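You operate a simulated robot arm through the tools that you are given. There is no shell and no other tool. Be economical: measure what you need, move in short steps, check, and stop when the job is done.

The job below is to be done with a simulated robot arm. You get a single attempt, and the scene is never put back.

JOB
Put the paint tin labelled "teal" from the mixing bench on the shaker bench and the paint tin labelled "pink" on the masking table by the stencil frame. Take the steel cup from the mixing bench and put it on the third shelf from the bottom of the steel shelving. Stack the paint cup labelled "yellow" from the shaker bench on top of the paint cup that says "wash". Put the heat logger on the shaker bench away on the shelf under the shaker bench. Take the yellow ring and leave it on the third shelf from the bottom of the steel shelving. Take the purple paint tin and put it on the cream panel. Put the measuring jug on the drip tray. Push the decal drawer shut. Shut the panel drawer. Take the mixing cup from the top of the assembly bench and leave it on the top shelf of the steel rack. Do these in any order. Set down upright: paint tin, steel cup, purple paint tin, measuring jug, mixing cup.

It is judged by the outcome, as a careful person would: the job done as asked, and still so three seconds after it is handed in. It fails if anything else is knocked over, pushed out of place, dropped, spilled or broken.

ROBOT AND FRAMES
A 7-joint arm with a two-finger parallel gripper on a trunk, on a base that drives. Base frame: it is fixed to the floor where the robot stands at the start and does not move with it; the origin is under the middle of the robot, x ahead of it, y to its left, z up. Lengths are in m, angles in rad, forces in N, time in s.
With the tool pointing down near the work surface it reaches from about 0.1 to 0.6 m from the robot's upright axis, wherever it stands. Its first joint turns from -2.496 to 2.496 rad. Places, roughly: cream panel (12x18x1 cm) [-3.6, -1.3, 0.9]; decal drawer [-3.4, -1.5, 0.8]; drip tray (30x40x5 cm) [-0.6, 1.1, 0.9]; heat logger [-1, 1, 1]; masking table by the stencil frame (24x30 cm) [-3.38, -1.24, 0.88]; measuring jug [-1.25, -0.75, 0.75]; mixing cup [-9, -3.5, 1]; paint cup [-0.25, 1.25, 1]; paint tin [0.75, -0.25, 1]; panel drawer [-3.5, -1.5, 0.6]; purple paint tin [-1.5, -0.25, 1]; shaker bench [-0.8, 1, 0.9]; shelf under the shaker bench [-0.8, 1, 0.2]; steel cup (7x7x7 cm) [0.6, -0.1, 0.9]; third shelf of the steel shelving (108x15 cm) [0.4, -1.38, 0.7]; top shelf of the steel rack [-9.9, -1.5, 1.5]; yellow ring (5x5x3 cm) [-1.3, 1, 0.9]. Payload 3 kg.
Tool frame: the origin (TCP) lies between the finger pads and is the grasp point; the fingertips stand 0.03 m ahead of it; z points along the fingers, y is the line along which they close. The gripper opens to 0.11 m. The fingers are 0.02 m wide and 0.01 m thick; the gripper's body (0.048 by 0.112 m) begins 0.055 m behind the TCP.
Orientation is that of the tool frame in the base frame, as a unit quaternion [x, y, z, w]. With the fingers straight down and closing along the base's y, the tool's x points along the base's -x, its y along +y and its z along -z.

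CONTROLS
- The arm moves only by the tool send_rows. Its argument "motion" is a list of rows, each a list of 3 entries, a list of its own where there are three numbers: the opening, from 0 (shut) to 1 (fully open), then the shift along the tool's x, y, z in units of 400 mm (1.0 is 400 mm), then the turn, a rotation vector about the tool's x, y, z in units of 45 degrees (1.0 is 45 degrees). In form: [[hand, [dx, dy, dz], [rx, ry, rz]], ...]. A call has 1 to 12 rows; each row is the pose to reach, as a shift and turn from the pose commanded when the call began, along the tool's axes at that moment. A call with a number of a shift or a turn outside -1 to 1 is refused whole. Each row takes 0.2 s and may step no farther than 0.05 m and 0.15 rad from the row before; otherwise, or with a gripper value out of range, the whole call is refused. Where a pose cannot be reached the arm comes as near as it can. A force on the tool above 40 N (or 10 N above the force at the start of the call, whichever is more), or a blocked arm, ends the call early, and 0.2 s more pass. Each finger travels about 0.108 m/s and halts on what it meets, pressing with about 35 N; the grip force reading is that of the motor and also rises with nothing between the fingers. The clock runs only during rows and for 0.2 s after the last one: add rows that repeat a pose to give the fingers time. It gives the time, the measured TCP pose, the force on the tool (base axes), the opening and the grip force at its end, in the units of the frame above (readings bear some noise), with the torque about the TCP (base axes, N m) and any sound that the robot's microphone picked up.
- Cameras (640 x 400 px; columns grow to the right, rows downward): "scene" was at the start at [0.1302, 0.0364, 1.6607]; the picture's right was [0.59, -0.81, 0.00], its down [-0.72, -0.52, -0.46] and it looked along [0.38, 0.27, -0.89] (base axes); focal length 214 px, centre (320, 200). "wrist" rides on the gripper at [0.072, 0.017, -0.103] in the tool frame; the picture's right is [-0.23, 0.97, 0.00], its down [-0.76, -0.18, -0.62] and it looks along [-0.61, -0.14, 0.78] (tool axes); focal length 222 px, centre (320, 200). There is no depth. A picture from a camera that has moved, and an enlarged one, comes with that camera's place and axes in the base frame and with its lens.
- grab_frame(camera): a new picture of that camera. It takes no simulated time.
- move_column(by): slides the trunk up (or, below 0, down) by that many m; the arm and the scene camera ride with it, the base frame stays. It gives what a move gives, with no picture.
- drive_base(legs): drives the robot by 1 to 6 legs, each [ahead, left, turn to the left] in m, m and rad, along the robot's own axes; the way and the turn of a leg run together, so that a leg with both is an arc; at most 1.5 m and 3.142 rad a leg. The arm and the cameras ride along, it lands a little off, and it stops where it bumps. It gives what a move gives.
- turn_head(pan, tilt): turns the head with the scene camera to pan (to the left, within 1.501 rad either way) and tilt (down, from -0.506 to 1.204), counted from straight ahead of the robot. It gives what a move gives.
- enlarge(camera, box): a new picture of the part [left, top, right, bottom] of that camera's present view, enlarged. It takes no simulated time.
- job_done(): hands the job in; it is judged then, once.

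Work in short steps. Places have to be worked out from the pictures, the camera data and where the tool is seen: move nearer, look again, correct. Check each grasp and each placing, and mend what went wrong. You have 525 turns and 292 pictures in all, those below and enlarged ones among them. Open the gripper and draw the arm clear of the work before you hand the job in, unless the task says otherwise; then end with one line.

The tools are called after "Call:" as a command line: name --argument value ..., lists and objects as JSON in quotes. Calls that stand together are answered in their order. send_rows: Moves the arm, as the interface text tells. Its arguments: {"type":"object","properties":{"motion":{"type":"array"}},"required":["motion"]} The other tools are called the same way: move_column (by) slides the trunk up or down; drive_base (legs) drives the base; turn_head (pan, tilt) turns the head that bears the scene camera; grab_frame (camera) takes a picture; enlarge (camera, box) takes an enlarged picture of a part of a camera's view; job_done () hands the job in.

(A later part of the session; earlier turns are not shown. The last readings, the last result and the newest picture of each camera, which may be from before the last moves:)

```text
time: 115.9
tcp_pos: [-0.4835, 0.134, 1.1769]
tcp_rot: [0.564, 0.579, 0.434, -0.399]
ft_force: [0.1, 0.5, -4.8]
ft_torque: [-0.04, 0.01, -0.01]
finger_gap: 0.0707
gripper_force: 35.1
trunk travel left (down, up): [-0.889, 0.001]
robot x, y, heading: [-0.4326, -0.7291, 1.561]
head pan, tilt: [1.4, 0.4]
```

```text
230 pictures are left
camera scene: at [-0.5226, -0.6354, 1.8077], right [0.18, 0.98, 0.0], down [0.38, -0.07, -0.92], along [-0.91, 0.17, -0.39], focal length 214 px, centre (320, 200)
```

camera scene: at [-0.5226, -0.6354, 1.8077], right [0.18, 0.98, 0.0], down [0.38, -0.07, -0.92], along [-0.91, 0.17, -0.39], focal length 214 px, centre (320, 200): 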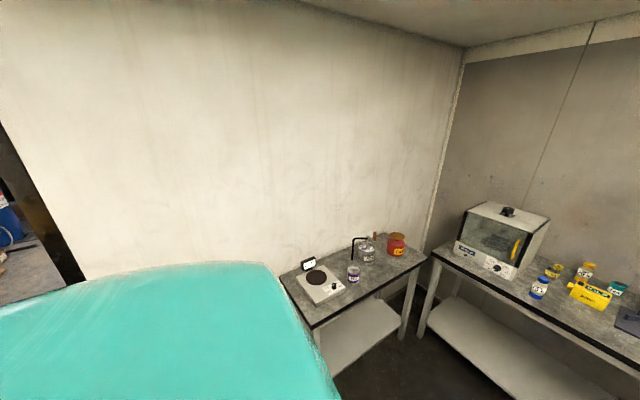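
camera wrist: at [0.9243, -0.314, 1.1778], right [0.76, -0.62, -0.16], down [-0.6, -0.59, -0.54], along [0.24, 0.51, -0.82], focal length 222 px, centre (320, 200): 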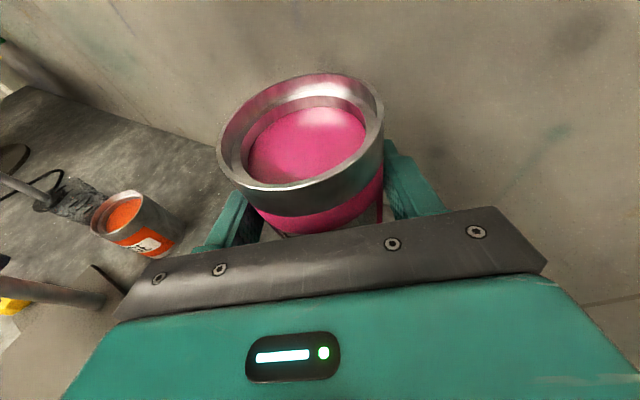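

Call:
drive_base --legs '[[0.12, 0.05, -0.5], [0, 0, -2.7]]'

Call:
turn_head --pan -0.3 --tilt 0.35

Call:
grab_frame --camera "scene"

```text
time: 124.2
tcp_pos: [-0.4839, -1.4687, 1.1773]
tcp_rot: [-0.549, 0.593, -0.375, -0.454]
ft_force: [0.0, 0.4, -3.4]
ft_torque: [0.06, -0.04, 0.02]
finger_gap: 0.0701
gripper_force: 35.2
trunk travel left (down, up): [-0.889, 0.001]
robot x, y, heading: [-0.4495, -0.6022, -1.687]
head pan, tilt: [1.4, 0.4]
```

```text
time: 125.9
tcp_pos: [-0.4834, -1.4678, 1.1782]
tcp_rot: [-0.549, 0.594, -0.375, -0.454]
ft_force: [-0.9, -0.8, -3.2]
ft_torque: [0.05, 0.02, 0.01]
finger_gap: 0.0703
gripper_force: 34.8
trunk travel left (down, up): [-0.889, 0.001]
robot x, y, heading: [-0.4482, -0.6006, -1.686]
head pan, tilt: [-0.3, 0.351]
```

```text
229 pictures are left
camera scene: at [-0.4947, -0.7688, 1.8122], right [-0.91, 0.4, 0.0], down [0.14, 0.31, -0.94], along [-0.38, -0.86, -0.34], focal length 214 px, centre (320, 200)
```

scene: 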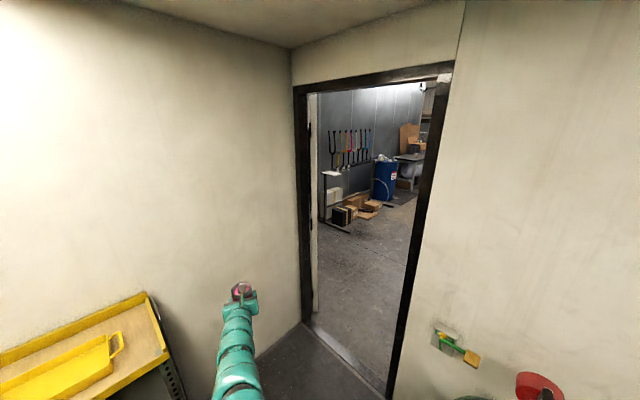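

I can see the doorway in the wall (gap from about (-1.01,-2.23) to (-1.34,-1.48)). I turn part-way and move towards it.

Call:
drive_base --legs '[[0, 0, -0.6], [0.55, 0.4, 0], [0, 0.1, -0.49], [0, 0.12, 0]]'

Call:
turn_head --pan 0.0 --tilt 0.5

Call:
grab_frame --camera "scene"

```text
time: 133.4
tcp_pos: [-1.2235, -1.7948, 1.1743]
tcp_rot: [-0.167, 0.792, -0.088, -0.58]
ft_force: [-0.3, -0.3, -4.3]
ft_torque: [0.02, -0.05, 0.01]
finger_gap: 0.0704
gripper_force: 34.9
trunk travel left (down, up): [-0.889, 0.001]
robot x, y, heading: [-0.4385, -1.4221, -2.769]
head pan, tilt: [-0.3, 0.351]
stopped in leg 4: the robot was blocked; the commanded pose is now the measured one
```

```text
time: 134.2
tcp_pos: [-1.2201, -1.7934, 1.178]
tcp_rot: [-0.166, 0.792, -0.089, -0.581]
ft_force: [-0.1, -0.2, -3.6]
ft_torque: [0.01, -0.03, 0.01]
finger_gap: 0.0702
gripper_force: 34.9
trunk travel left (down, up): [-0.889, 0.001]
robot x, y, heading: [-0.4389, -1.4225, -2.773]
head pan, tilt: [0.0, 0.499]
```

```text
228 pictures are left
camera scene: at [-0.6011, -1.4822, 1.7987], right [-0.36, 0.93, 0.0], down [0.45, 0.17, -0.88], along [-0.82, -0.32, -0.48], focal length 214 px, centre (320, 200)
```

scene: 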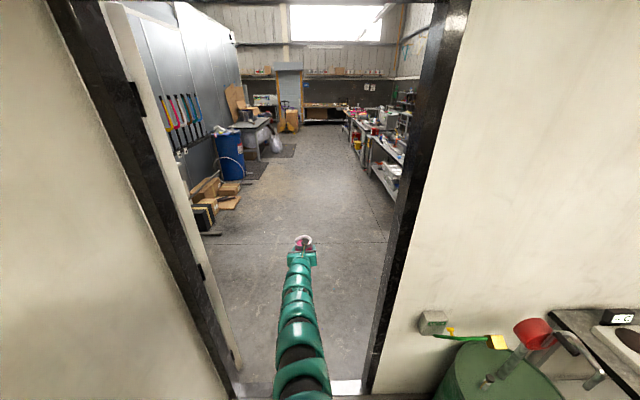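

The robot touched the shelf end slightly. I go ahead 0.2, shift left to the doorway's middle, then through.

Call:
drive_base --legs '[[0.2, 0, 0], [0, 0.12, -0.005], [0.9, 0, 0]]'

Call:
turn_head --pan -0.5 --tilt 0.5

Call:
grab_frame --camera "scene"

```text
time: 139.2
tcp_pos: [-1.8617, -2.1562, 1.121]
tcp_rot: [-0.179, 0.81, -0.114, -0.546]
ft_force: [-4.2, -0.3, -5.3]
ft_torque: [0.03, -0.09, 0.06]
finger_gap: 0.0699
gripper_force: 34.9
trunk travel left (down, up): [-0.889, 0.001]
robot x, y, heading: [-1.1051, -1.7622, -2.724]
head pan, tilt: [0.0, 0.499]
stopped in leg 3: the robot was blocked; the commanded pose is now the measured one
```

```text
time: 140.2
tcp_pos: [-1.8968, -2.1033, 1.1781]
tcp_rot: [-0.141, 0.795, -0.089, -0.584]
ft_force: [1.7, -1.5, -4.2]
ft_torque: [0.03, 0.0, -0.08]
finger_gap: 0.0698
gripper_force: 34.8
trunk travel left (down, up): [-0.889, 0.001]
robot x, y, heading: [-1.1055, -1.7582, -2.731]
head pan, tilt: [-0.499, 0.499]
```

```text
227 pictures are left
camera scene: at [-1.2616, -1.7781, 1.7998], right [0.08, 1.0, 0.0], down [0.47, -0.04, -0.88], along [-0.88, 0.07, -0.48], focal length 214 px, centre (320, 200)
```

scene: 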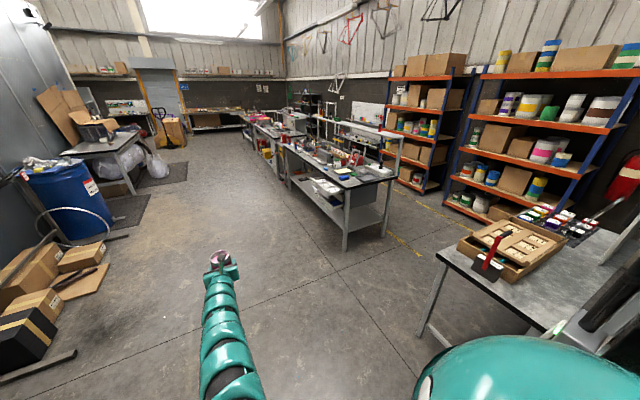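

Call:
turn_head --pan 1.3 --tilt 0.9

Call:
grab_frame --camera "scene"

Call:
turn_head --pan -1.3 --tilt 0.9

Call:
grab_frame --camera "scene"

```text
time: 142.0
tcp_pos: [-1.8961, -2.1091, 1.1751]
tcp_rot: [-0.141, 0.796, -0.087, -0.583]
ft_force: [-0.2, -0.1, -2.2]
ft_torque: [0.02, -0.05, 0.03]
finger_gap: 0.0699
gripper_force: 35.3
trunk travel left (down, up): [-0.889, 0.001]
robot x, y, heading: [-1.0999, -1.7582, -2.727]
head pan, tilt: [1.3, 0.901]
```

```text
226 pictures are left
camera scene: at [-1.1644, -1.8711, 1.7649], right [-0.99, -0.14, 0.0], down [-0.11, 0.78, -0.62], along [0.09, -0.61, -0.78], focal length 214 px, centre (320, 200)
```

scene: 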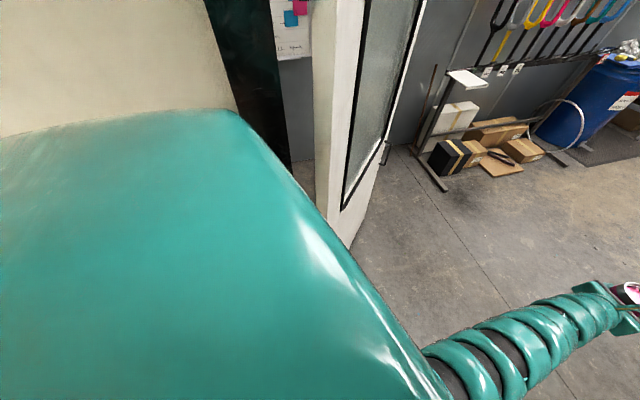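

```text
time: 144.3
tcp_pos: [-1.8989, -2.1097, 1.1742]
tcp_rot: [-0.14, 0.796, -0.087, -0.583]
ft_force: [0.9, -1.4, -2.8]
ft_torque: [0.0, -0.05, -0.02]
finger_gap: 0.0696
gripper_force: 34.6
trunk travel left (down, up): [-0.889, 0.001]
robot x, y, heading: [-1.1038, -1.7631, -2.725]
head pan, tilt: [-1.3, 0.901]
```

```text
225 pictures are left
camera scene: at [-1.2245, -1.7368, 1.7648], right [0.77, 0.63, 0.0], down [0.5, -0.61, -0.62], along [-0.39, 0.48, -0.78], focal length 214 px, centre (320, 200)
```

scene: 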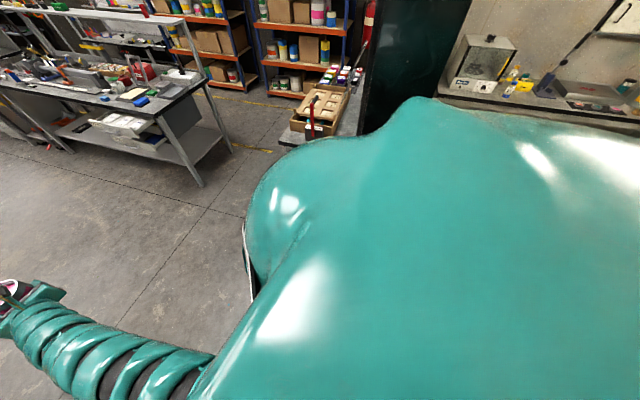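

Call:
drive_base --legs '[[-0.05, 0, -0.05], [0, -0.05, 0], [0.3, 0, 0]]'

```text
time: 145.7
tcp_pos: [-1.8302, -2.1435, 1.1454]
tcp_rot: [-0.188, 0.796, -0.127, -0.562]
ft_force: [-4.7, 6.3, -2.8]
ft_torque: [-0.06, -0.15, 0.29]
finger_gap: 0.0697
gripper_force: 34.6
trunk travel left (down, up): [-0.889, 0.001]
robot x, y, heading: [-1.0716, -1.7132, -2.78]
head pan, tilt: [-1.3, 0.901]
stopped in leg 2: the robot was blocked; the commanded pose is now the measured one
```

The right side touches the post; shift left instead.

Call:
drive_base --legs '[[0, 0.085, 0], [0.15, 0, 0]]'

```text
time: 146.4
tcp_pos: [-1.7329, -2.2609, 1.1277]
tcp_rot: [-0.265, 0.781, -0.182, -0.535]
ft_force: [-5.3, 3.7, -3.5]
ft_torque: [0.0, -0.19, 0.3]
finger_gap: 0.0697
gripper_force: 34.8
trunk travel left (down, up): [-0.889, 0.001]
robot x, y, heading: [-1.0746, -1.7211, -2.776]
head pan, tilt: [-1.3, 0.901]
stopped in leg 1: the robot was blocked; the commanded pose is now the measured one
```

Call:
grab_frame --camera "wrist"

Call:
turn_head --pan 0.2 --tilt 1.1

Call:
grab_frame --camera "scene"

```text
224 pictures are left
camera wrist: at [-1.6867, -2.2048, 1.2323], right [-0.53, 0.82, -0.21], down [0.79, 0.38, -0.48], along [-0.32, -0.42, -0.85], focal length 222 px, centre (320, 200)
```

wrist: 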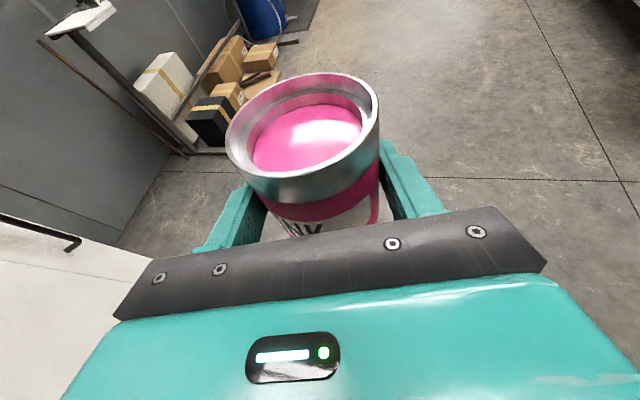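

```text
time: 148.1
tcp_pos: [-1.7326, -2.2593, 1.1269]
tcp_rot: [-0.264, 0.781, -0.184, -0.535]
ft_force: [-0.9, 0.0, -4.1]
ft_torque: [0.02, -0.02, 0.03]
finger_gap: 0.0699
gripper_force: 35.6
trunk travel left (down, up): [-0.889, 0.001]
robot x, y, heading: [-1.0738, -1.722, -2.778]
head pan, tilt: [0.201, 1.1]
```

```text
223 pictures are left
camera scene: at [-1.1591, -1.7685, 1.758], right [-0.53, 0.85, 0.01], down [0.74, 0.47, -0.48], along [-0.4, -0.25, -0.88], focal length 214 px, centre (320, 200)
```

scene: 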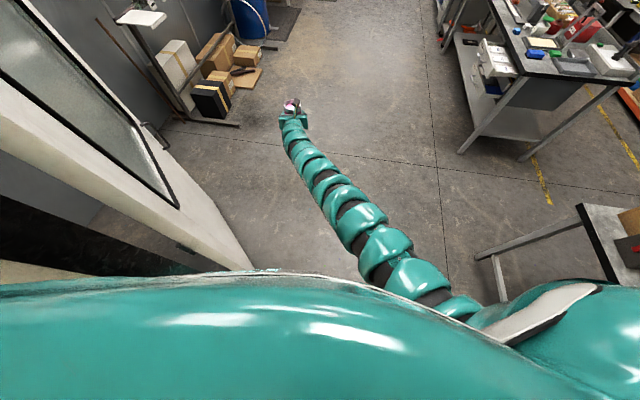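

Call:
drive_base --legs '[[-0.12, 0, 0]]'

Call:
drive_base --legs '[[0, 0.1, 0]]'

```text
time: 148.8
tcp_pos: [-1.7476, -2.2302, 1.1036]
tcp_rot: [-0.263, 0.798, -0.187, -0.509]
ft_force: [1.1, -1.0, -2.8]
ft_torque: [0.07, -0.06, -0.03]
finger_gap: 0.0697
gripper_force: 34.6
trunk travel left (down, up): [-0.889, 0.001]
robot x, y, heading: [-1.0688, -1.72, -2.782]
head pan, tilt: [0.201, 1.1]
stopped in leg 1: the robot was blocked; the commanded pose is now the measured one
```

```text
time: 149.5
tcp_pos: [-1.7631, -2.2123, 1.0799]
tcp_rot: [-0.261, 0.812, -0.188, -0.487]
ft_force: [-0.2, -0.8, -3.3]
ft_torque: [0.04, -0.05, -0.04]
finger_gap: 0.0699
gripper_force: 34.9
trunk travel left (down, up): [-0.889, 0.001]
robot x, y, heading: [-1.0617, -1.7239, -2.78]
head pan, tilt: [0.201, 1.1]
stopped in leg 1: the robot was blocked; the commanded pose is now the measured one
```

Call:
turn_head --pan -0.9 --tilt 1.2

Call:
grab_frame --camera "scene"

Call:
turn_head --pan 0.9 --tilt 1.2

Call:
grab_frame --camera "scene"

```text
time: 150.8
tcp_pos: [-1.763, -2.2131, 1.0813]
tcp_rot: [-0.261, 0.811, -0.188, -0.489]
ft_force: [-0.3, 0.0, -4.1]
ft_torque: [0.0, -0.02, 0.01]
finger_gap: 0.0698
gripper_force: 34.8
trunk travel left (down, up): [-0.889, 0.001]
robot x, y, heading: [-1.0652, -1.7258, -2.775]
head pan, tilt: [-0.901, 1.201]
```

```text
222 pictures are left
camera scene: at [-1.1461, -1.71, 1.7513], right [0.51, 0.86, -0.02], down [0.79, -0.48, -0.38], along [-0.33, 0.18, -0.93], focal length 214 px, centre (320, 200)
```

scene: 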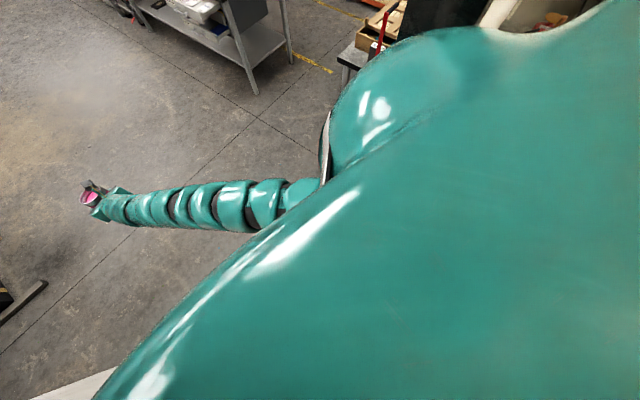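

```text
time: 152.6
tcp_pos: [-1.7627, -2.2123, 1.0815]
tcp_rot: [-0.261, 0.81, -0.188, -0.489]
ft_force: [0.7, -0.1, -3.6]
ft_torque: [0.03, 0.0, -0.03]
finger_gap: 0.0699
gripper_force: 34.9
trunk travel left (down, up): [-0.889, 0.001]
robot x, y, heading: [-1.0643, -1.7235, -2.775]
head pan, tilt: [0.901, 1.201]
```

```text
221 pictures are left
camera scene: at [-1.115, -1.7918, 1.7513], right [-0.95, 0.3, 0.02], down [0.27, 0.88, -0.38], along [-0.13, -0.35, -0.93], focal length 214 px, centre (320, 200)
```

scene: 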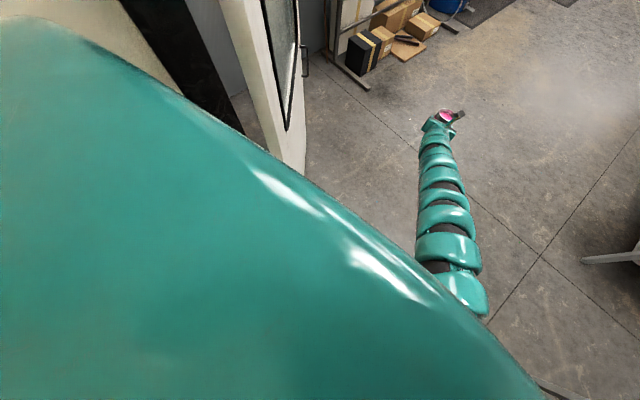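

Call:
drive_base --legs '[[-0.04, 0, 0]]'

Call:
drive_base --legs '[[0, 0, 0.05]]'

```text
time: 153.9
tcp_pos: [-1.7387, -2.1737, 1.0583]
tcp_rot: [-0.259, 0.824, -0.19, -0.467]
ft_force: [-0.5, -0.9, -3.8]
ft_torque: [0.05, -0.09, -0.04]
finger_gap: 0.0699
gripper_force: 35.0
trunk travel left (down, up): [-0.889, 0.001]
robot x, y, heading: [-1.0259, -1.7101, -2.776]
head pan, tilt: [0.901, 1.201]
stopped in leg 1: the robot was blocked; the commanded pose is now the measured one
```

```text
time: 154.8
tcp_pos: [-1.7147, -2.2078, 1.0601]
tcp_rot: [-0.279, 0.817, -0.2, -0.464]
ft_force: [0.1, -0.3, -3.6]
ft_torque: [-0.01, -0.02, -0.01]
finger_gap: 0.0698
gripper_force: 35.4
trunk travel left (down, up): [-0.889, 0.001]
robot x, y, heading: [-1.0264, -1.7072, -2.732]
head pan, tilt: [0.901, 1.201]
```

Call:
drive_base --legs '[[-0.15, 0, 0]]'

Call:
grab_frame --camera "wrist"

```text
time: 156.1
tcp_pos: [-1.6006, -2.1555, 1.0351]
tcp_rot: [-0.278, 0.823, -0.199, -0.454]
ft_force: [-0.5, -0.3, -3.4]
ft_torque: [0.02, 0.02, 0.01]
finger_gap: 0.0699
gripper_force: 35.3
trunk travel left (down, up): [-0.889, 0.001]
robot x, y, heading: [-0.8868, -1.6497, -2.732]
head pan, tilt: [0.901, 1.201]
```

```text
220 pictures are left
camera wrist: at [-1.577, -2.1053, 1.1486], right [-0.52, 0.81, -0.27], down [0.84, 0.44, -0.32], along [-0.14, -0.39, -0.91], focal length 222 px, centre (320, 200)
```

wrist: 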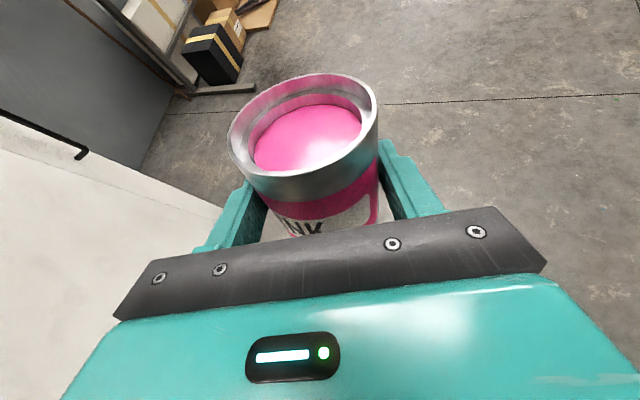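

Call:
turn_head --pan 0.0 --tilt 0.6

Call:
grab_frame --camera "scene"

```text
time: 157.3
tcp_pos: [-1.6003, -2.1587, 1.0342]
tcp_rot: [-0.278, 0.824, -0.198, -0.453]
ft_force: [0.3, 0.1, -3.4]
ft_torque: [0.07, -0.01, -0.02]
finger_gap: 0.0698
gripper_force: 34.7
trunk travel left (down, up): [-0.889, 0.001]
robot x, y, heading: [-0.8855, -1.6517, -2.729]
head pan, tilt: [0.0, 0.6]
```

```text
219 pictures are left
camera scene: at [-1.0431, -1.7186, 1.7894], right [-0.4, 0.92, 0.0], down [0.52, 0.23, -0.82], along [-0.76, -0.33, -0.57], focal length 214 px, centre (320, 200)
```

scene: 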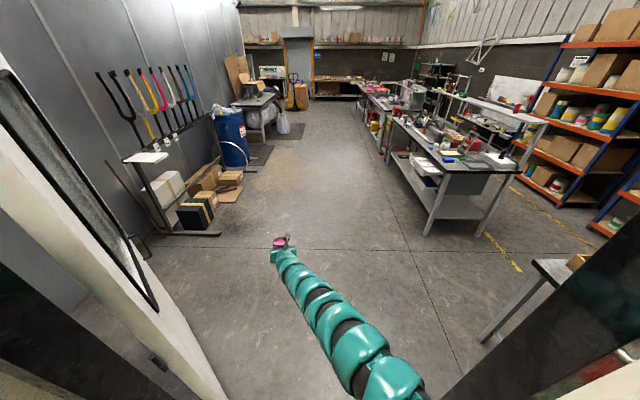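

Back clear of the door. The hand got tipped about 12°; I level the tin again first and raise it.

Call:
send_rows --motion '[[0, [0.0, 0, 0], [0, 0.085, -0.063]], [0, [0.05, 0, 0], [0, 0.17, -0.125]], [0, [0.12, 0, -0.03], [0, 0.255, -0.188]], [0, [0.2, 0, -0.05], [0, 0.255, -0.188]]]'

Call:
grab_frame --camera "wrist"

```text
time: 158.3
tcp_pos: [-1.6219, -2.1706, 1.1155]
tcp_rot: [-0.318, 0.751, -0.192, -0.546]
ft_force: [-0.3, -0.1, -3.6]
ft_torque: [0.02, -0.01, -0.03]
finger_gap: 0.0702
gripper_force: 34.7
out of reach, approached as far as the arm can: row 2
trunk travel left (down, up): [-0.889, 0.001]
robot x, y, heading: [-0.8867, -1.6482, -2.729]
head pan, tilt: [0.0, 0.6]
```

```text
218 pictures are left
camera wrist: at [-1.5758, -2.1129, 1.2178], right [-0.62, 0.77, -0.16], down [0.71, 0.47, -0.52], along [-0.33, -0.44, -0.84], focal length 222 px, centre (320, 200)
```

wrist: 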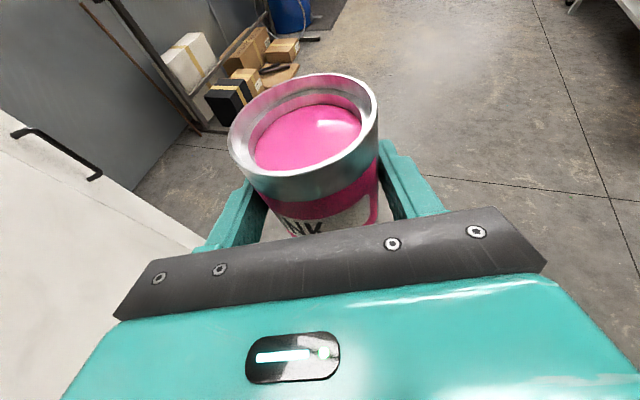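

Call:
drive_base --legs '[[0, 0.12, -0.05]]'

Call:
drive_base --legs '[[0.2, 0, 0]]'

```text
time: 159.6
tcp_pos: [-1.6045, -2.2405, 1.1141]
tcp_rot: [-0.297, 0.759, -0.177, -0.551]
ft_force: [0.4, 0.3, -3.4]
ft_torque: [0.03, -0.05, -0.03]
finger_gap: 0.0699
gripper_force: 34.7
trunk travel left (down, up): [-0.889, 0.001]
robot x, y, heading: [-0.8396, -1.7613, -2.779]
head pan, tilt: [0.0, 0.6]
```

```text
time: 161.1
tcp_pos: [-1.7875, -2.2576, 1.1222]
tcp_rot: [-0.274, 0.772, -0.176, -0.546]
ft_force: [0.9, -0.6, -4.5]
ft_torque: [0.02, -0.02, -0.06]
finger_gap: 0.0698
gripper_force: 35.1
trunk travel left (down, up): [-0.889, 0.001]
robot x, y, heading: [-1.0023, -1.8291, -2.762]
head pan, tilt: [0.0, 0.6]
stopped in leg 1: the robot was blocked; the commanded pose is now the measured one
```

Blocked again, and the arm gets pushed sideways: a shoulder part sticks out on the right. I back off a little, and look at that protrusion before and after swinging the arm to see if it moves with it.

Call:
drive_base --legs '[[-0.3, 0, 0]]'

Call:
turn_head --pan -1.1 --tilt 1.0

Call:
grab_frame --camera "scene"

```text
time: 163.2
tcp_pos: [-1.5347, -2.1696, 1.1027]
tcp_rot: [-0.277, 0.773, -0.177, -0.543]
ft_force: [0.6, -0.4, -3.3]
ft_torque: [0.05, -0.05, 0.0]
finger_gap: 0.0701
gripper_force: 35.4
trunk travel left (down, up): [-0.889, 0.001]
robot x, y, heading: [-0.7307, -1.7151, -2.756]
head pan, tilt: [0.0, 0.6]
```

```text
time: 164.5
tcp_pos: [-1.5348, -2.1701, 1.103]
tcp_rot: [-0.276, 0.773, -0.177, -0.543]
ft_force: [0.4, 0.4, -3.2]
ft_torque: [0.03, -0.05, -0.02]
finger_gap: 0.07
gripper_force: 34.7
trunk travel left (down, up): [-0.889, 0.001]
robot x, y, heading: [-0.727, -1.7107, -2.76]
head pan, tilt: [-1.1, 1.0]
```

```text
217 pictures are left
camera scene: at [-0.856, -1.7005, 1.7575], right [0.65, 0.76, 0.0], down [0.64, -0.55, -0.54], along [-0.41, 0.35, -0.84], focal length 214 px, centre (320, 200)
```

scene: 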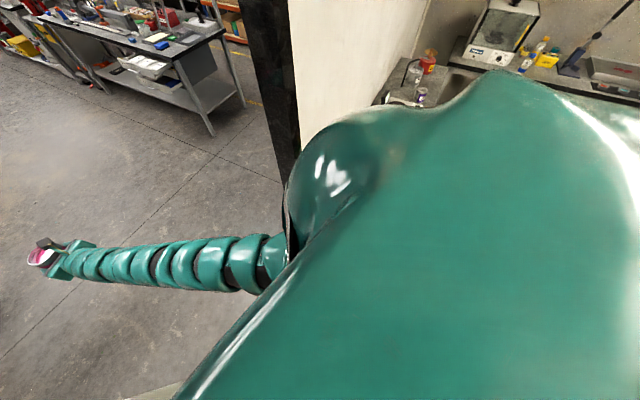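

Call:
send_rows --motion '[[0, [-0.0105, 0.115, -0.018], [-0.0596, -0.0017, 0.0221]], [0, [-0.0215, 0.227, -0.041], [-0.1192, -0.0034, 0.0442]], [0, [-0.035, 0.339, -0.07], [-0.1788, -0.005, 0.0663]], [0, [-0.051, 0.449, -0.103], [-0.2384, -0.0068, 0.0884]], [0, [-0.069, 0.557, -0.143], [-0.298, -0.0085, 0.1105]], [0, [-0.088, 0.663, -0.186], [-0.3576, -0.01, 0.1326]], [0, [-0.109, 0.765, -0.236], [-0.4172, -0.012, 0.1547]], [0, [-0.131, 0.865, -0.288], [-0.4768, -0.013, 0.1768]]]'

Call:
grab_frame --camera "scene"

```text
time: 166.3
tcp_pos: [-1.6476, -1.8194, 1.1028]
tcp_rot: [-0.117, 0.812, -0.066, -0.568]
ft_force: [0.5, 1.1, -4.0]
ft_torque: [0.05, -0.03, 0.02]
finger_gap: 0.0699
gripper_force: 34.7
trunk travel left (down, up): [-0.889, 0.001]
robot x, y, heading: [-0.7273, -1.7139, -2.756]
head pan, tilt: [-1.1, 1.0]
```

```text
216 pictures are left
camera scene: at [-0.8563, -1.6985, 1.7574], right [0.65, 0.76, 0.0], down [0.64, -0.55, -0.54], along [-0.41, 0.35, -0.84], focal length 214 px, centre (320, 200)
```

scene: 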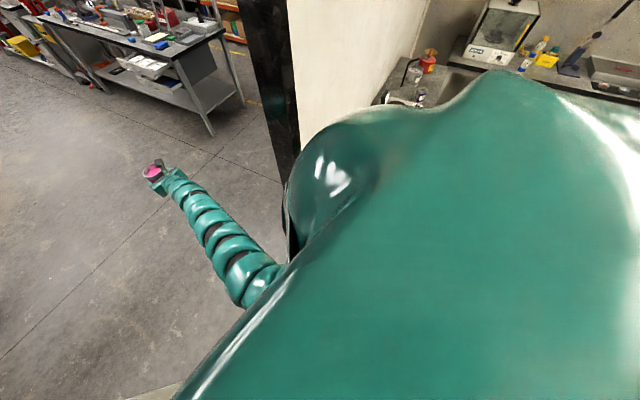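

Call:
turn_head --pan 0.2 --tilt 0.9

Call:
grab_frame --camera "scene"

```text
time: 167.8
tcp_pos: [-1.6482, -1.821, 1.1026]
tcp_rot: [-0.117, 0.812, -0.066, -0.568]
ft_force: [-1.2, 0.3, -3.4]
ft_torque: [0.01, -0.04, 0.0]
finger_gap: 0.0697
gripper_force: 35.1
trunk travel left (down, up): [-0.889, 0.001]
robot x, y, heading: [-0.7269, -1.7182, -2.752]
head pan, tilt: [0.201, 0.901]
```

```text
215 pictures are left
camera scene: at [-0.8663, -1.7876, 1.7647], right [-0.55, 0.83, 0.0], down [0.65, 0.43, -0.62], along [-0.52, -0.34, -0.78], focal length 214 px, centre (320, 200)
```

scene: 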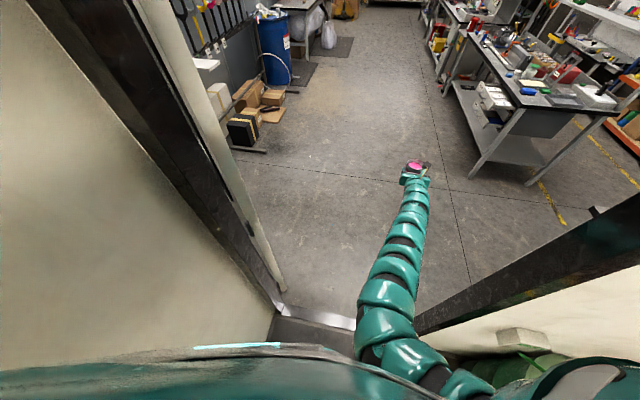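

Readings suggest the base tips nose-up on the door sill: it is a bump rather than a side block. I line up on the door middle and take it with one long straight leg.

Call:
drive_base --legs '[[0, -0.03, -0.03], [1.3, 0, 0]]'

```text
time: 170.9
tcp_pos: [-1.9096, -1.9737, 1.1453]
tcp_rot: [-0.16, 0.785, -0.092, -0.591]
ft_force: [1.1, -0.8, -3.4]
ft_torque: [0.08, -0.01, -0.15]
finger_gap: 0.0699
gripper_force: 34.9
trunk travel left (down, up): [-0.889, 0.001]
robot x, y, heading: [-1.0482, -1.8051, -2.761]
head pan, tilt: [0.201, 0.901]
stopped in leg 2: the robot was blocked; the commanded pose is now the measured one
```

Call:
drive_base --legs '[[0.3, 0, 0]]'

Call:
grab_frame --camera "scene"

```text
time: 171.7
tcp_pos: [-1.8693, -2.2021, 1.1439]
tcp_rot: [-0.284, 0.749, -0.153, -0.579]
ft_force: [-2.8, 3.7, -3.5]
ft_torque: [0.02, -0.11, 0.24]
finger_gap: 0.0696
gripper_force: 34.9
trunk travel left (down, up): [-0.889, 0.001]
robot x, y, heading: [-1.0513, -1.802, -2.76]
head pan, tilt: [0.201, 0.901]
stopped in leg 1: the robot was blocked; the commanded pose is now the measured one
```

```text
214 pictures are left
camera scene: at [-1.1419, -1.8621, 1.7725], right [-0.55, 0.84, 0.01], down [0.64, 0.42, -0.64], along [-0.54, -0.34, -0.77], focal length 214 px, centre (320, 200)
```

scene: 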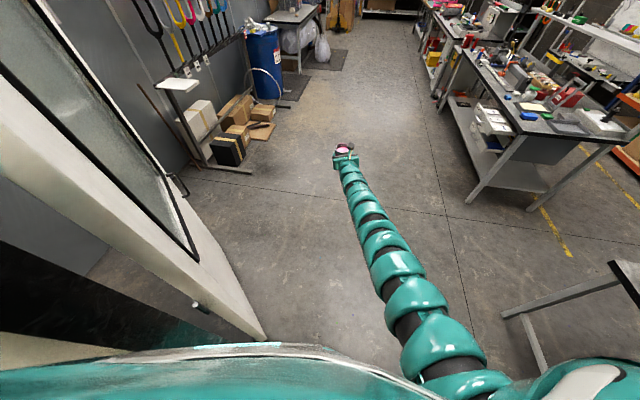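

Call:
drive_base --legs '[[-0.35, 0, 0]]'

```text
time: 172.4
tcp_pos: [-1.8738, -2.1829, 1.1165]
tcp_rot: [-0.286, 0.766, -0.155, -0.554]
ft_force: [1.1, -0.4, -2.9]
ft_torque: [0.05, -0.1, 0.0]
finger_gap: 0.0698
gripper_force: 34.9
trunk travel left (down, up): [-0.889, 0.001]
robot x, y, heading: [-1.0467, -1.8012, -2.762]
head pan, tilt: [0.201, 0.901]
stopped in leg 1: the robot was blocked; the commanded pose is now the measured one
```

Call:
drive_base --legs '[[0, 0, -0.06]]'

Call:
turn_head --pan -1.2 --tilt 1.2

Call:
grab_frame --camera "scene"

```text
time: 173.3
tcp_pos: [-1.8962, -2.1364, 1.1161]
tcp_rot: [-0.264, 0.775, -0.137, -0.558]
ft_force: [-0.4, 0.0, -4.2]
ft_torque: [0.04, -0.06, -0.01]
finger_gap: 0.0699
gripper_force: 35.1
trunk travel left (down, up): [-0.889, 0.001]
robot x, y, heading: [-1.0476, -1.8015, -2.824]
head pan, tilt: [0.201, 0.901]
```

```text
time: 174.8
tcp_pos: [-1.8974, -2.1276, 1.1059]
tcp_rot: [-0.264, 0.781, -0.137, -0.549]
ft_force: [-0.1, -0.7, -3.6]
ft_torque: [0.0, -0.04, -0.01]
finger_gap: 0.07
gripper_force: 35.2
trunk travel left (down, up): [-0.889, 0.001]
robot x, y, heading: [-1.0485, -1.805, -2.821]
head pan, tilt: [-1.201, 1.201]
```

```text
213 pictures are left
camera scene: at [-1.1221, -1.7738, 1.7508], right [0.77, 0.63, -0.02], down [0.58, -0.72, -0.37], along [-0.25, 0.27, -0.93], focal length 214 px, centre (320, 200)
```

scene: 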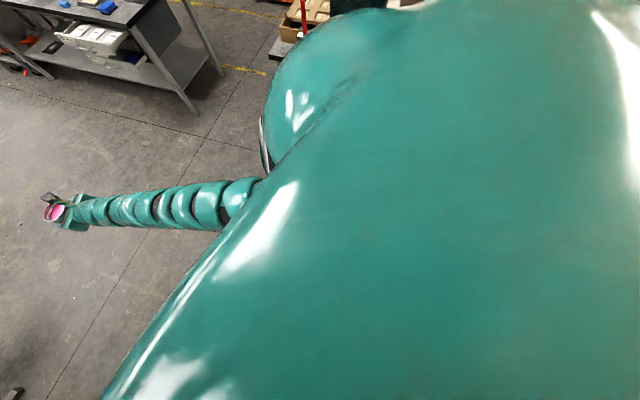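

Call:
drive_base --legs '[[0.06, 0, 0.03]]'

Call:
drive_base --legs '[[0.06, 0, 0.03]]'

```text
time: 175.8
tcp_pos: [-1.9667, -2.1839, 1.0912]
tcp_rot: [-0.273, 0.778, -0.143, -0.547]
ft_force: [0.0, -0.1, -3.8]
ft_torque: [0.0, -0.03, -0.05]
finger_gap: 0.07
gripper_force: 34.9
trunk travel left (down, up): [-0.889, 0.001]
robot x, y, heading: [-1.1039, -1.8214, -2.796]
head pan, tilt: [-1.201, 1.201]
```

```text
time: 176.7
tcp_pos: [-2.0149, -2.2323, 1.0869]
tcp_rot: [-0.285, 0.775, -0.152, -0.544]
ft_force: [-1.1, -0.5, -4.0]
ft_torque: [0.03, 0.01, 0.0]
finger_gap: 0.07
gripper_force: 35.0
trunk travel left (down, up): [-0.889, 0.001]
robot x, y, heading: [-1.1615, -1.8405, -2.767]
head pan, tilt: [-1.201, 1.201]
```

Small slow legs get over the sill. Continue that way.

Call:
drive_base --legs '[[0.07, 0, -0.02]]'

Call:
drive_base --legs '[[0.07, 0, 0]]'

Call:
drive_base --legs '[[0.07, 0, 0]]'

Call:
drive_base --legs '[[0.07, 0, 0]]'

```text
time: 177.7
tcp_pos: [-2.0876, -2.2389, 1.0882]
tcp_rot: [-0.278, 0.777, -0.148, -0.546]
ft_force: [0.2, 0.8, -4.1]
ft_torque: [0.01, -0.01, -0.02]
finger_gap: 0.0701
gripper_force: 35.3
trunk travel left (down, up): [-0.889, 0.001]
robot x, y, heading: [-1.222, -1.8675, -2.791]
head pan, tilt: [-1.201, 1.201]
```

```text
time: 178.8
tcp_pos: [-2.176, -2.2731, 1.0767]
tcp_rot: [-0.277, 0.776, -0.146, -0.547]
ft_force: [0.1, -0.6, -2.8]
ft_torque: [-0.01, -0.06, -0.03]
finger_gap: 0.0699
gripper_force: 35.4
trunk travel left (down, up): [-0.889, 0.001]
robot x, y, heading: [-1.2954, -1.8888, -2.794]
head pan, tilt: [-1.201, 1.201]
```

```text
time: 179.8
tcp_pos: [-2.2359, -2.3104, 1.0896]
tcp_rot: [-0.277, 0.769, -0.146, -0.557]
ft_force: [-1.6, 0.0, -5.0]
ft_torque: [0.02, 0.01, 0.0]
finger_gap: 0.0698
gripper_force: 34.6
trunk travel left (down, up): [-0.889, 0.001]
robot x, y, heading: [-1.3682, -1.9269, -2.795]
head pan, tilt: [-1.201, 1.201]
```

```text
time: 180.8
tcp_pos: [-2.2931, -2.3291, 1.0966]
tcp_rot: [-0.277, 0.766, -0.147, -0.56]
ft_force: [-0.7, -0.7, -3.0]
ft_torque: [0.01, -0.03, 0.02]
finger_gap: 0.0698
gripper_force: 35.0
trunk travel left (down, up): [-0.889, 0.001]
robot x, y, heading: [-1.4328, -1.9492, -2.788]
head pan, tilt: [-1.201, 1.201]
```

Call:
drive_base --legs '[[0.08, 0, 0]]'

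Call:
drive_base --legs '[[0.08, 0, 0]]'

Call:
drive_base --legs '[[0.15, 0, 0]]'

Call:
turn_head --pan -0.9 --tilt 0.5

Call:
grab_frame --camera "scene"

```text
time: 181.8
tcp_pos: [-2.368, -2.358, 1.0977]
tcp_rot: [-0.275, 0.767, -0.146, -0.562]
ft_force: [0.7, 0.1, -3.4]
ft_torque: [0.0, -0.09, 0.01]
finger_gap: 0.0698
gripper_force: 35.7
trunk travel left (down, up): [-0.889, 0.001]
robot x, y, heading: [-1.5083, -1.9791, -2.796]
head pan, tilt: [-1.201, 1.201]
```

```text
time: 182.9
tcp_pos: [-2.4451, -2.3862, 1.0965]
tcp_rot: [-0.278, 0.765, -0.149, -0.561]
ft_force: [-0.3, 0.4, -4.0]
ft_torque: [0.03, -0.07, -0.03]
finger_gap: 0.07
gripper_force: 35.2
trunk travel left (down, up): [-0.889, 0.001]
robot x, y, heading: [-1.5902, -2.0058, -2.79]
head pan, tilt: [-1.201, 1.201]
```

```text
time: 184.3
tcp_pos: [-2.588, -2.4435, 1.0974]
tcp_rot: [-0.279, 0.765, -0.148, -0.561]
ft_force: [-1.0, 0.2, -4.2]
ft_torque: [0.02, -0.03, 0.02]
finger_gap: 0.0698
gripper_force: 35.1
trunk travel left (down, up): [-0.889, 0.001]
robot x, y, heading: [-1.7313, -2.058, -2.78]
head pan, tilt: [-1.201, 1.201]
```

```text
time: 185.4
tcp_pos: [-2.5856, -2.4427, 1.0977]
tcp_rot: [-0.278, 0.766, -0.148, -0.561]
ft_force: [0.4, 0.4, -3.3]
ft_torque: [0.03, -0.06, 0.0]
finger_gap: 0.0698
gripper_force: 35.0
trunk travel left (down, up): [-0.889, 0.001]
robot x, y, heading: [-1.7323, -2.0589, -2.783]
head pan, tilt: [-0.901, 0.499]
```

```text
212 pictures are left
camera scene: at [-1.8882, -2.0406, 1.7985], right [0.52, 0.85, 0.0], down [0.41, -0.25, -0.88], along [-0.75, 0.46, -0.48], focal length 214 px, centre (320, 200)
```

scene: 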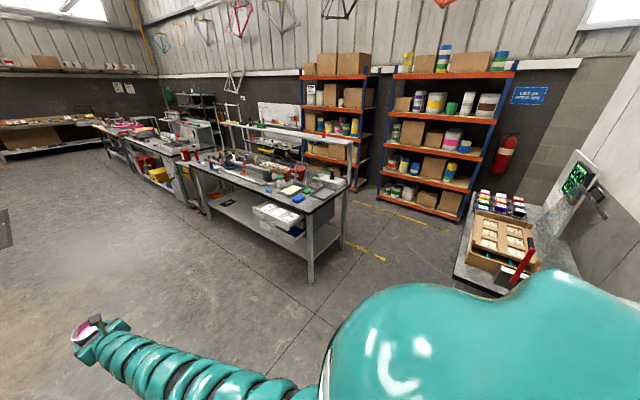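

I'm out of the booth. The masking table with open drawers is ahead right; zoom in.

Call:
enlarge --camera "scene" --box '[180, 130, 360, 260]'

```text
3.08 times, centred on (270, 195) of scene
camera zoom: at [-1.8882, -2.0406, 1.7985], right [0.52, 0.85, 0.0], down [0.41, -0.25, -0.88], along [-0.75, 0.46, -0.48], focal length 660 px, centre (474, 215)
```

zoom: 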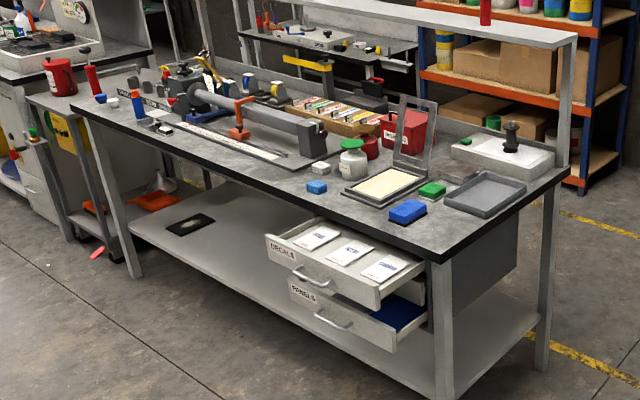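

Call:
drive_base --legs '[[0, -1.15, 0]]'

Call:
turn_head --pan 0.0 --tilt 0.7

Call:
grab_frame --camera "scene"

Call:
grab_frame --camera "wrist"

```text
time: 190.1
tcp_pos: [-2.9484, -1.5626, 1.0955]
tcp_rot: [-0.281, 0.765, -0.148, -0.56]
ft_force: [-0.1, -0.8, -3.8]
ft_torque: [0.02, -0.02, -0.01]
finger_gap: 0.0698
gripper_force: 35.2
trunk travel left (down, up): [-0.889, 0.001]
robot x, y, heading: [-2.0978, -1.1714, -2.774]
head pan, tilt: [-0.901, 0.499]
stopped in leg 1: the robot was blocked; the commanded pose is now the measured one
```

```text
time: 191.3
tcp_pos: [-2.9497, -1.5607, 1.098]
tcp_rot: [-0.279, 0.765, -0.147, -0.562]
ft_force: [-0.6, 0.0, -2.9]
ft_torque: [0.02, -0.05, -0.03]
finger_gap: 0.0699
gripper_force: 34.9
trunk travel left (down, up): [-0.889, 0.001]
robot x, y, heading: [-2.0946, -1.176, -2.782]
head pan, tilt: [0.0, 0.7]
```

```text
210 pictures are left
camera scene: at [-2.2524, -1.233, 1.7809], right [-0.35, 0.94, 0.0], down [0.6, 0.23, -0.76], along [-0.72, -0.27, -0.64], focal length 214 px, centre (320, 200)
```

scene: 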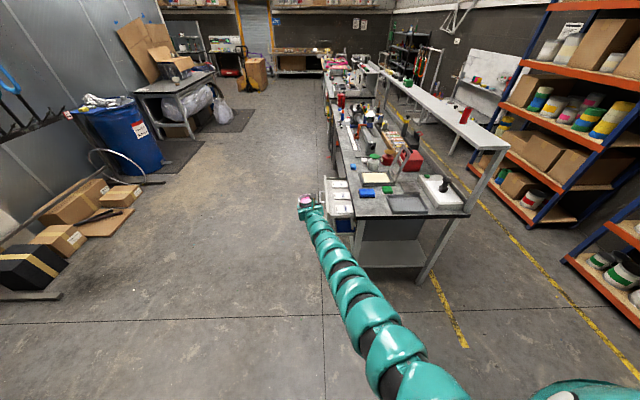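

```text
209 pictures are left
camera wrist: at [-2.8936, -1.5105, 1.2011], right [-0.53, 0.84, -0.13], down [0.75, 0.39, -0.53], along [-0.39, -0.38, -0.84], focal length 222 px, centre (320, 200)
```

wrist: 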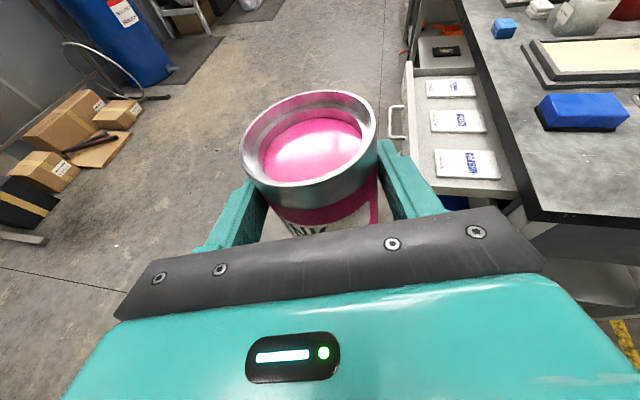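

Call:
drive_base --legs '[[0, 0.1, 0], [0.45, 0.15, 0], [0, 0, -0.785]]'

Call:
grab_frame --camera "scene"

Call:
grab_frame --camera "wrist"

```text
time: 197.0
tcp_pos: [-3.3194, -1.263, 1.098]
tcp_rot: [0.029, 0.814, 0.074, -0.576]
ft_force: [-0.3, 0.5, -3.1]
ft_torque: [-0.01, -0.04, -0.01]
finger_gap: 0.0697
gripper_force: 35.3
trunk travel left (down, up): [-0.889, 0.001]
robot x, y, heading: [-2.4337, -1.578, 2.735]
head pan, tilt: [0.0, 0.7]
```

```text
208 pictures are left
camera scene: at [-2.5922, -1.5142, 1.7808], right [0.4, 0.92, 0.0], down [0.59, -0.26, -0.76], along [-0.7, 0.3, -0.64], focal length 214 px, centre (320, 200)
```

scene: 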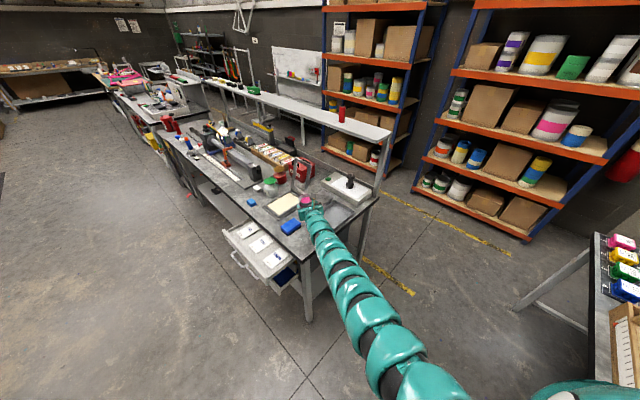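

```text
207 pictures are left
camera wrist: at [-3.2452, -1.2648, 1.201], right [0.2, 0.97, -0.13], down [0.81, -0.24, -0.53], along [-0.54, 0.0, -0.84], focal length 222 px, centre (320, 200)
```

wrist: 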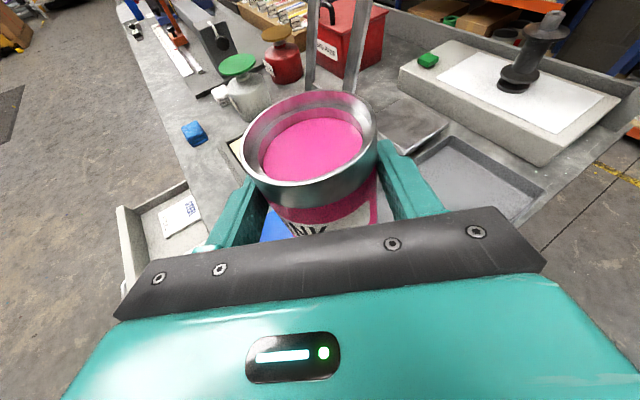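

Call:
enlarge --camera "scene" --box '[230, 160, 390, 260]'

```text
4.00 times, centred on (310, 210) of scene
camera zoom: at [-2.5922, -1.5142, 1.7808], right [0.4, 0.92, 0.0], down [0.59, -0.26, -0.76], along [-0.7, 0.3, -0.64], focal length 858 px, centre (360, 160)
```

zoom: 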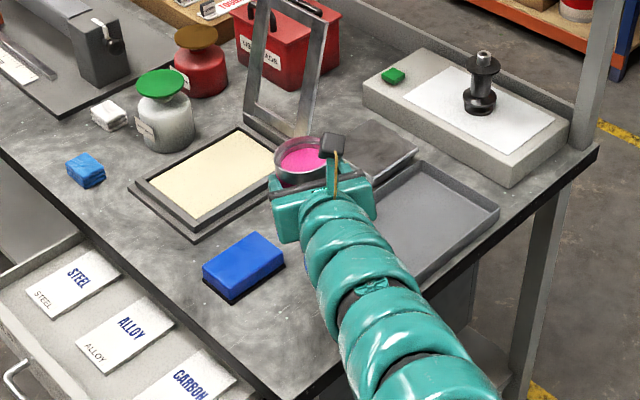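

Target spot for pink: free area between sponge and tray near the right front corner, about (-3.30,-1.28). I draw the arm back and down, then drive in.

Call:
send_rows --motion '[[0, [-0.083, -0.027, -0.054], [0, 0, 0]], [0, [-0.166, -0.054, -0.109], [0, 0, 0]], [0, [-0.248, -0.081, -0.163], [0, 0, 0]], [0, [-0.331, -0.108, -0.217], [0, 0, 0]]]'

Call:
drive_base --legs '[[0.1, 0, 0]]'

Call:
grab_frame --camera "wrist"

Call:
enlarge --camera "scene" --box '[230, 160, 390, 260]'

```text
time: 198.0
tcp_pos: [-3.2, -1.3127, 0.9995]
tcp_rot: [0.029, 0.813, 0.074, -0.577]
ft_force: [0.5, 1.0, -3.6]
ft_torque: [0.01, -0.06, 0.02]
finger_gap: 0.07
gripper_force: 35.1
trunk travel left (down, up): [-0.889, 0.001]
robot x, y, heading: [-2.439, -1.5813, 2.73]
head pan, tilt: [0.0, 0.7]
```

```text
time: 199.2
tcp_pos: [-3.2929, -1.2732, 0.9984]
tcp_rot: [0.029, 0.814, 0.074, -0.576]
ft_force: [-1.2, 0.2, -4.3]
ft_torque: [-0.03, -0.01, 0.0]
finger_gap: 0.07
gripper_force: 34.8
trunk travel left (down, up): [-0.889, 0.001]
robot x, y, heading: [-2.5316, -1.5372, 2.73]
head pan, tilt: [0.0, 0.7]
```

```text
205 pictures are left
camera wrist: at [-3.2183, -1.2759, 1.1006], right [0.21, 0.97, -0.13], down [0.81, -0.24, -0.53], along [-0.54, 0.0, -0.84], focal length 222 px, centre (320, 200)
```

wrist: 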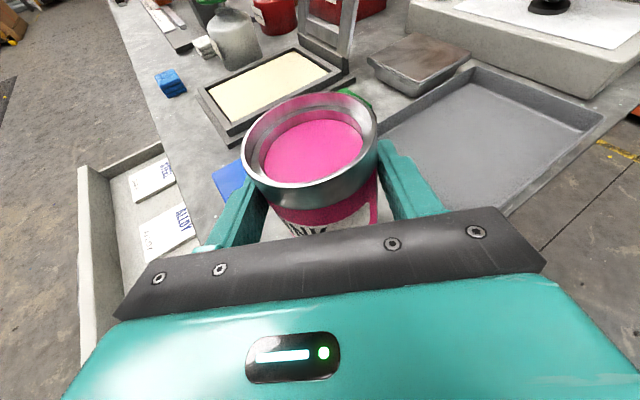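

```text
4.00 times, centred on (310, 210) of scene
camera zoom: at [-2.6857, -1.4739, 1.7807], right [0.4, 0.92, 0.0], down [0.59, -0.26, -0.76], along [-0.7, 0.3, -0.65], focal length 858 px, centre (360, 160)
```

zoom: 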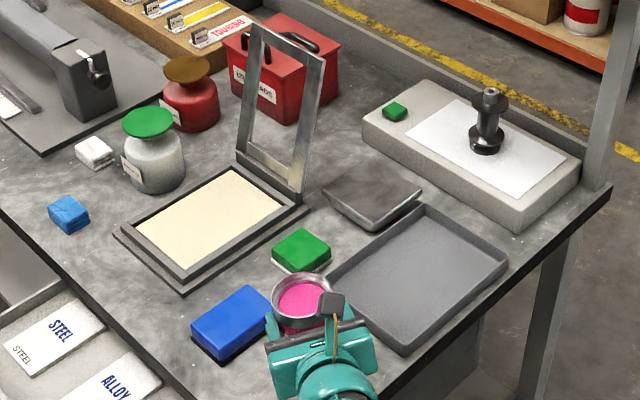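

Spot below is clear. Lower to just above the table and then in fine steps.

Call:
send_rows --motion '[[0, [-0.047, -0.004, 0.016], [0, 0, 0]], [0, [-0.094, -0.009, 0.033], [0, 0, 0]], [0, [-0.141, -0.013, 0.049], [0, 0, 0]], [0, [-0.15, -0.014, 0.052], [0, 0, 0]], [0, [-0.157, -0.0145, 0.0545], [0, 0, 0]]]'

Call:
send_rows --motion '[[0, [-0.006, 0, 0.002], [0, 0, 0]], [0, [-0.012, -0.001, 0.004], [0, 0, 0]], [0, [-0.018, -0.0015, 0.006], [0, 0, 0]]]'

```text
time: 200.4
tcp_pos: [-3.2921, -1.2747, 0.9345]
tcp_rot: [0.031, 0.812, 0.075, -0.578]
ft_force: [-2.4, 0.2, 19.9]
ft_torque: [-0.71, 0.77, -0.1]
finger_gap: 0.0706
gripper_force: 35.0
out of reach, approached as far as the arm can: row 3
trunk travel left (down, up): [-0.889, 0.001]
robot x, y, heading: [-2.5281, -1.542, 2.733]
head pan, tilt: [0.0, 0.7]
```

```text
time: 201.2
tcp_pos: [-3.2923, -1.2748, 0.9259]
tcp_rot: [0.029, 0.813, 0.075, -0.577]
ft_force: [-0.4, 0.5, 21.9]
ft_torque: [-0.73, 0.51, -0.03]
finger_gap: 0.0711
gripper_force: 35.3
trunk travel left (down, up): [-0.889, 0.001]
robot x, y, heading: [-2.5299, -1.5401, 2.731]
head pan, tilt: [0.0, 0.7]
```

In contact. Ease up 2 mm and release.

Call:
send_rows --motion '[[0, [0.005, 0, -0.002], [0, 0, 0]], [0.5, [0.005, 0, -0.002], [0, 0, 0]], [0.75, [0.005, 0, -0.002], [0, 0, 0]], [1, [0.005, 0, -0.002], [0, 0, 0]], [1, [0.005, 0, -0.002], [0, 0, 0]]]'

Call:
grab_frame --camera "wrist"

```text
time: 202.4
tcp_pos: [-3.292, -1.2737, 0.9258]
tcp_rot: [0.029, 0.814, 0.074, -0.576]
ft_force: [0.4, -1.2, -0.6]
ft_torque: [0.02, -0.04, 0.03]
finger_gap: 0.11
gripper_force: 0.1
trunk travel left (down, up): [-0.889, 0.001]
robot x, y, heading: [-2.5289, -1.5378, 2.731]
head pan, tilt: [0.0, 0.7]
```

```text
203 pictures are left
camera wrist: at [-3.2169, -1.2764, 1.0291], right [0.21, 0.97, -0.13], down [0.81, -0.24, -0.53], along [-0.54, 0.0, -0.84], focal length 222 px, centre (320, 200)
```

wrist: 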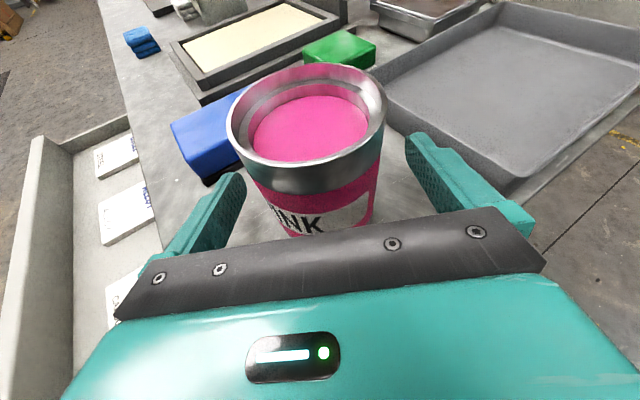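

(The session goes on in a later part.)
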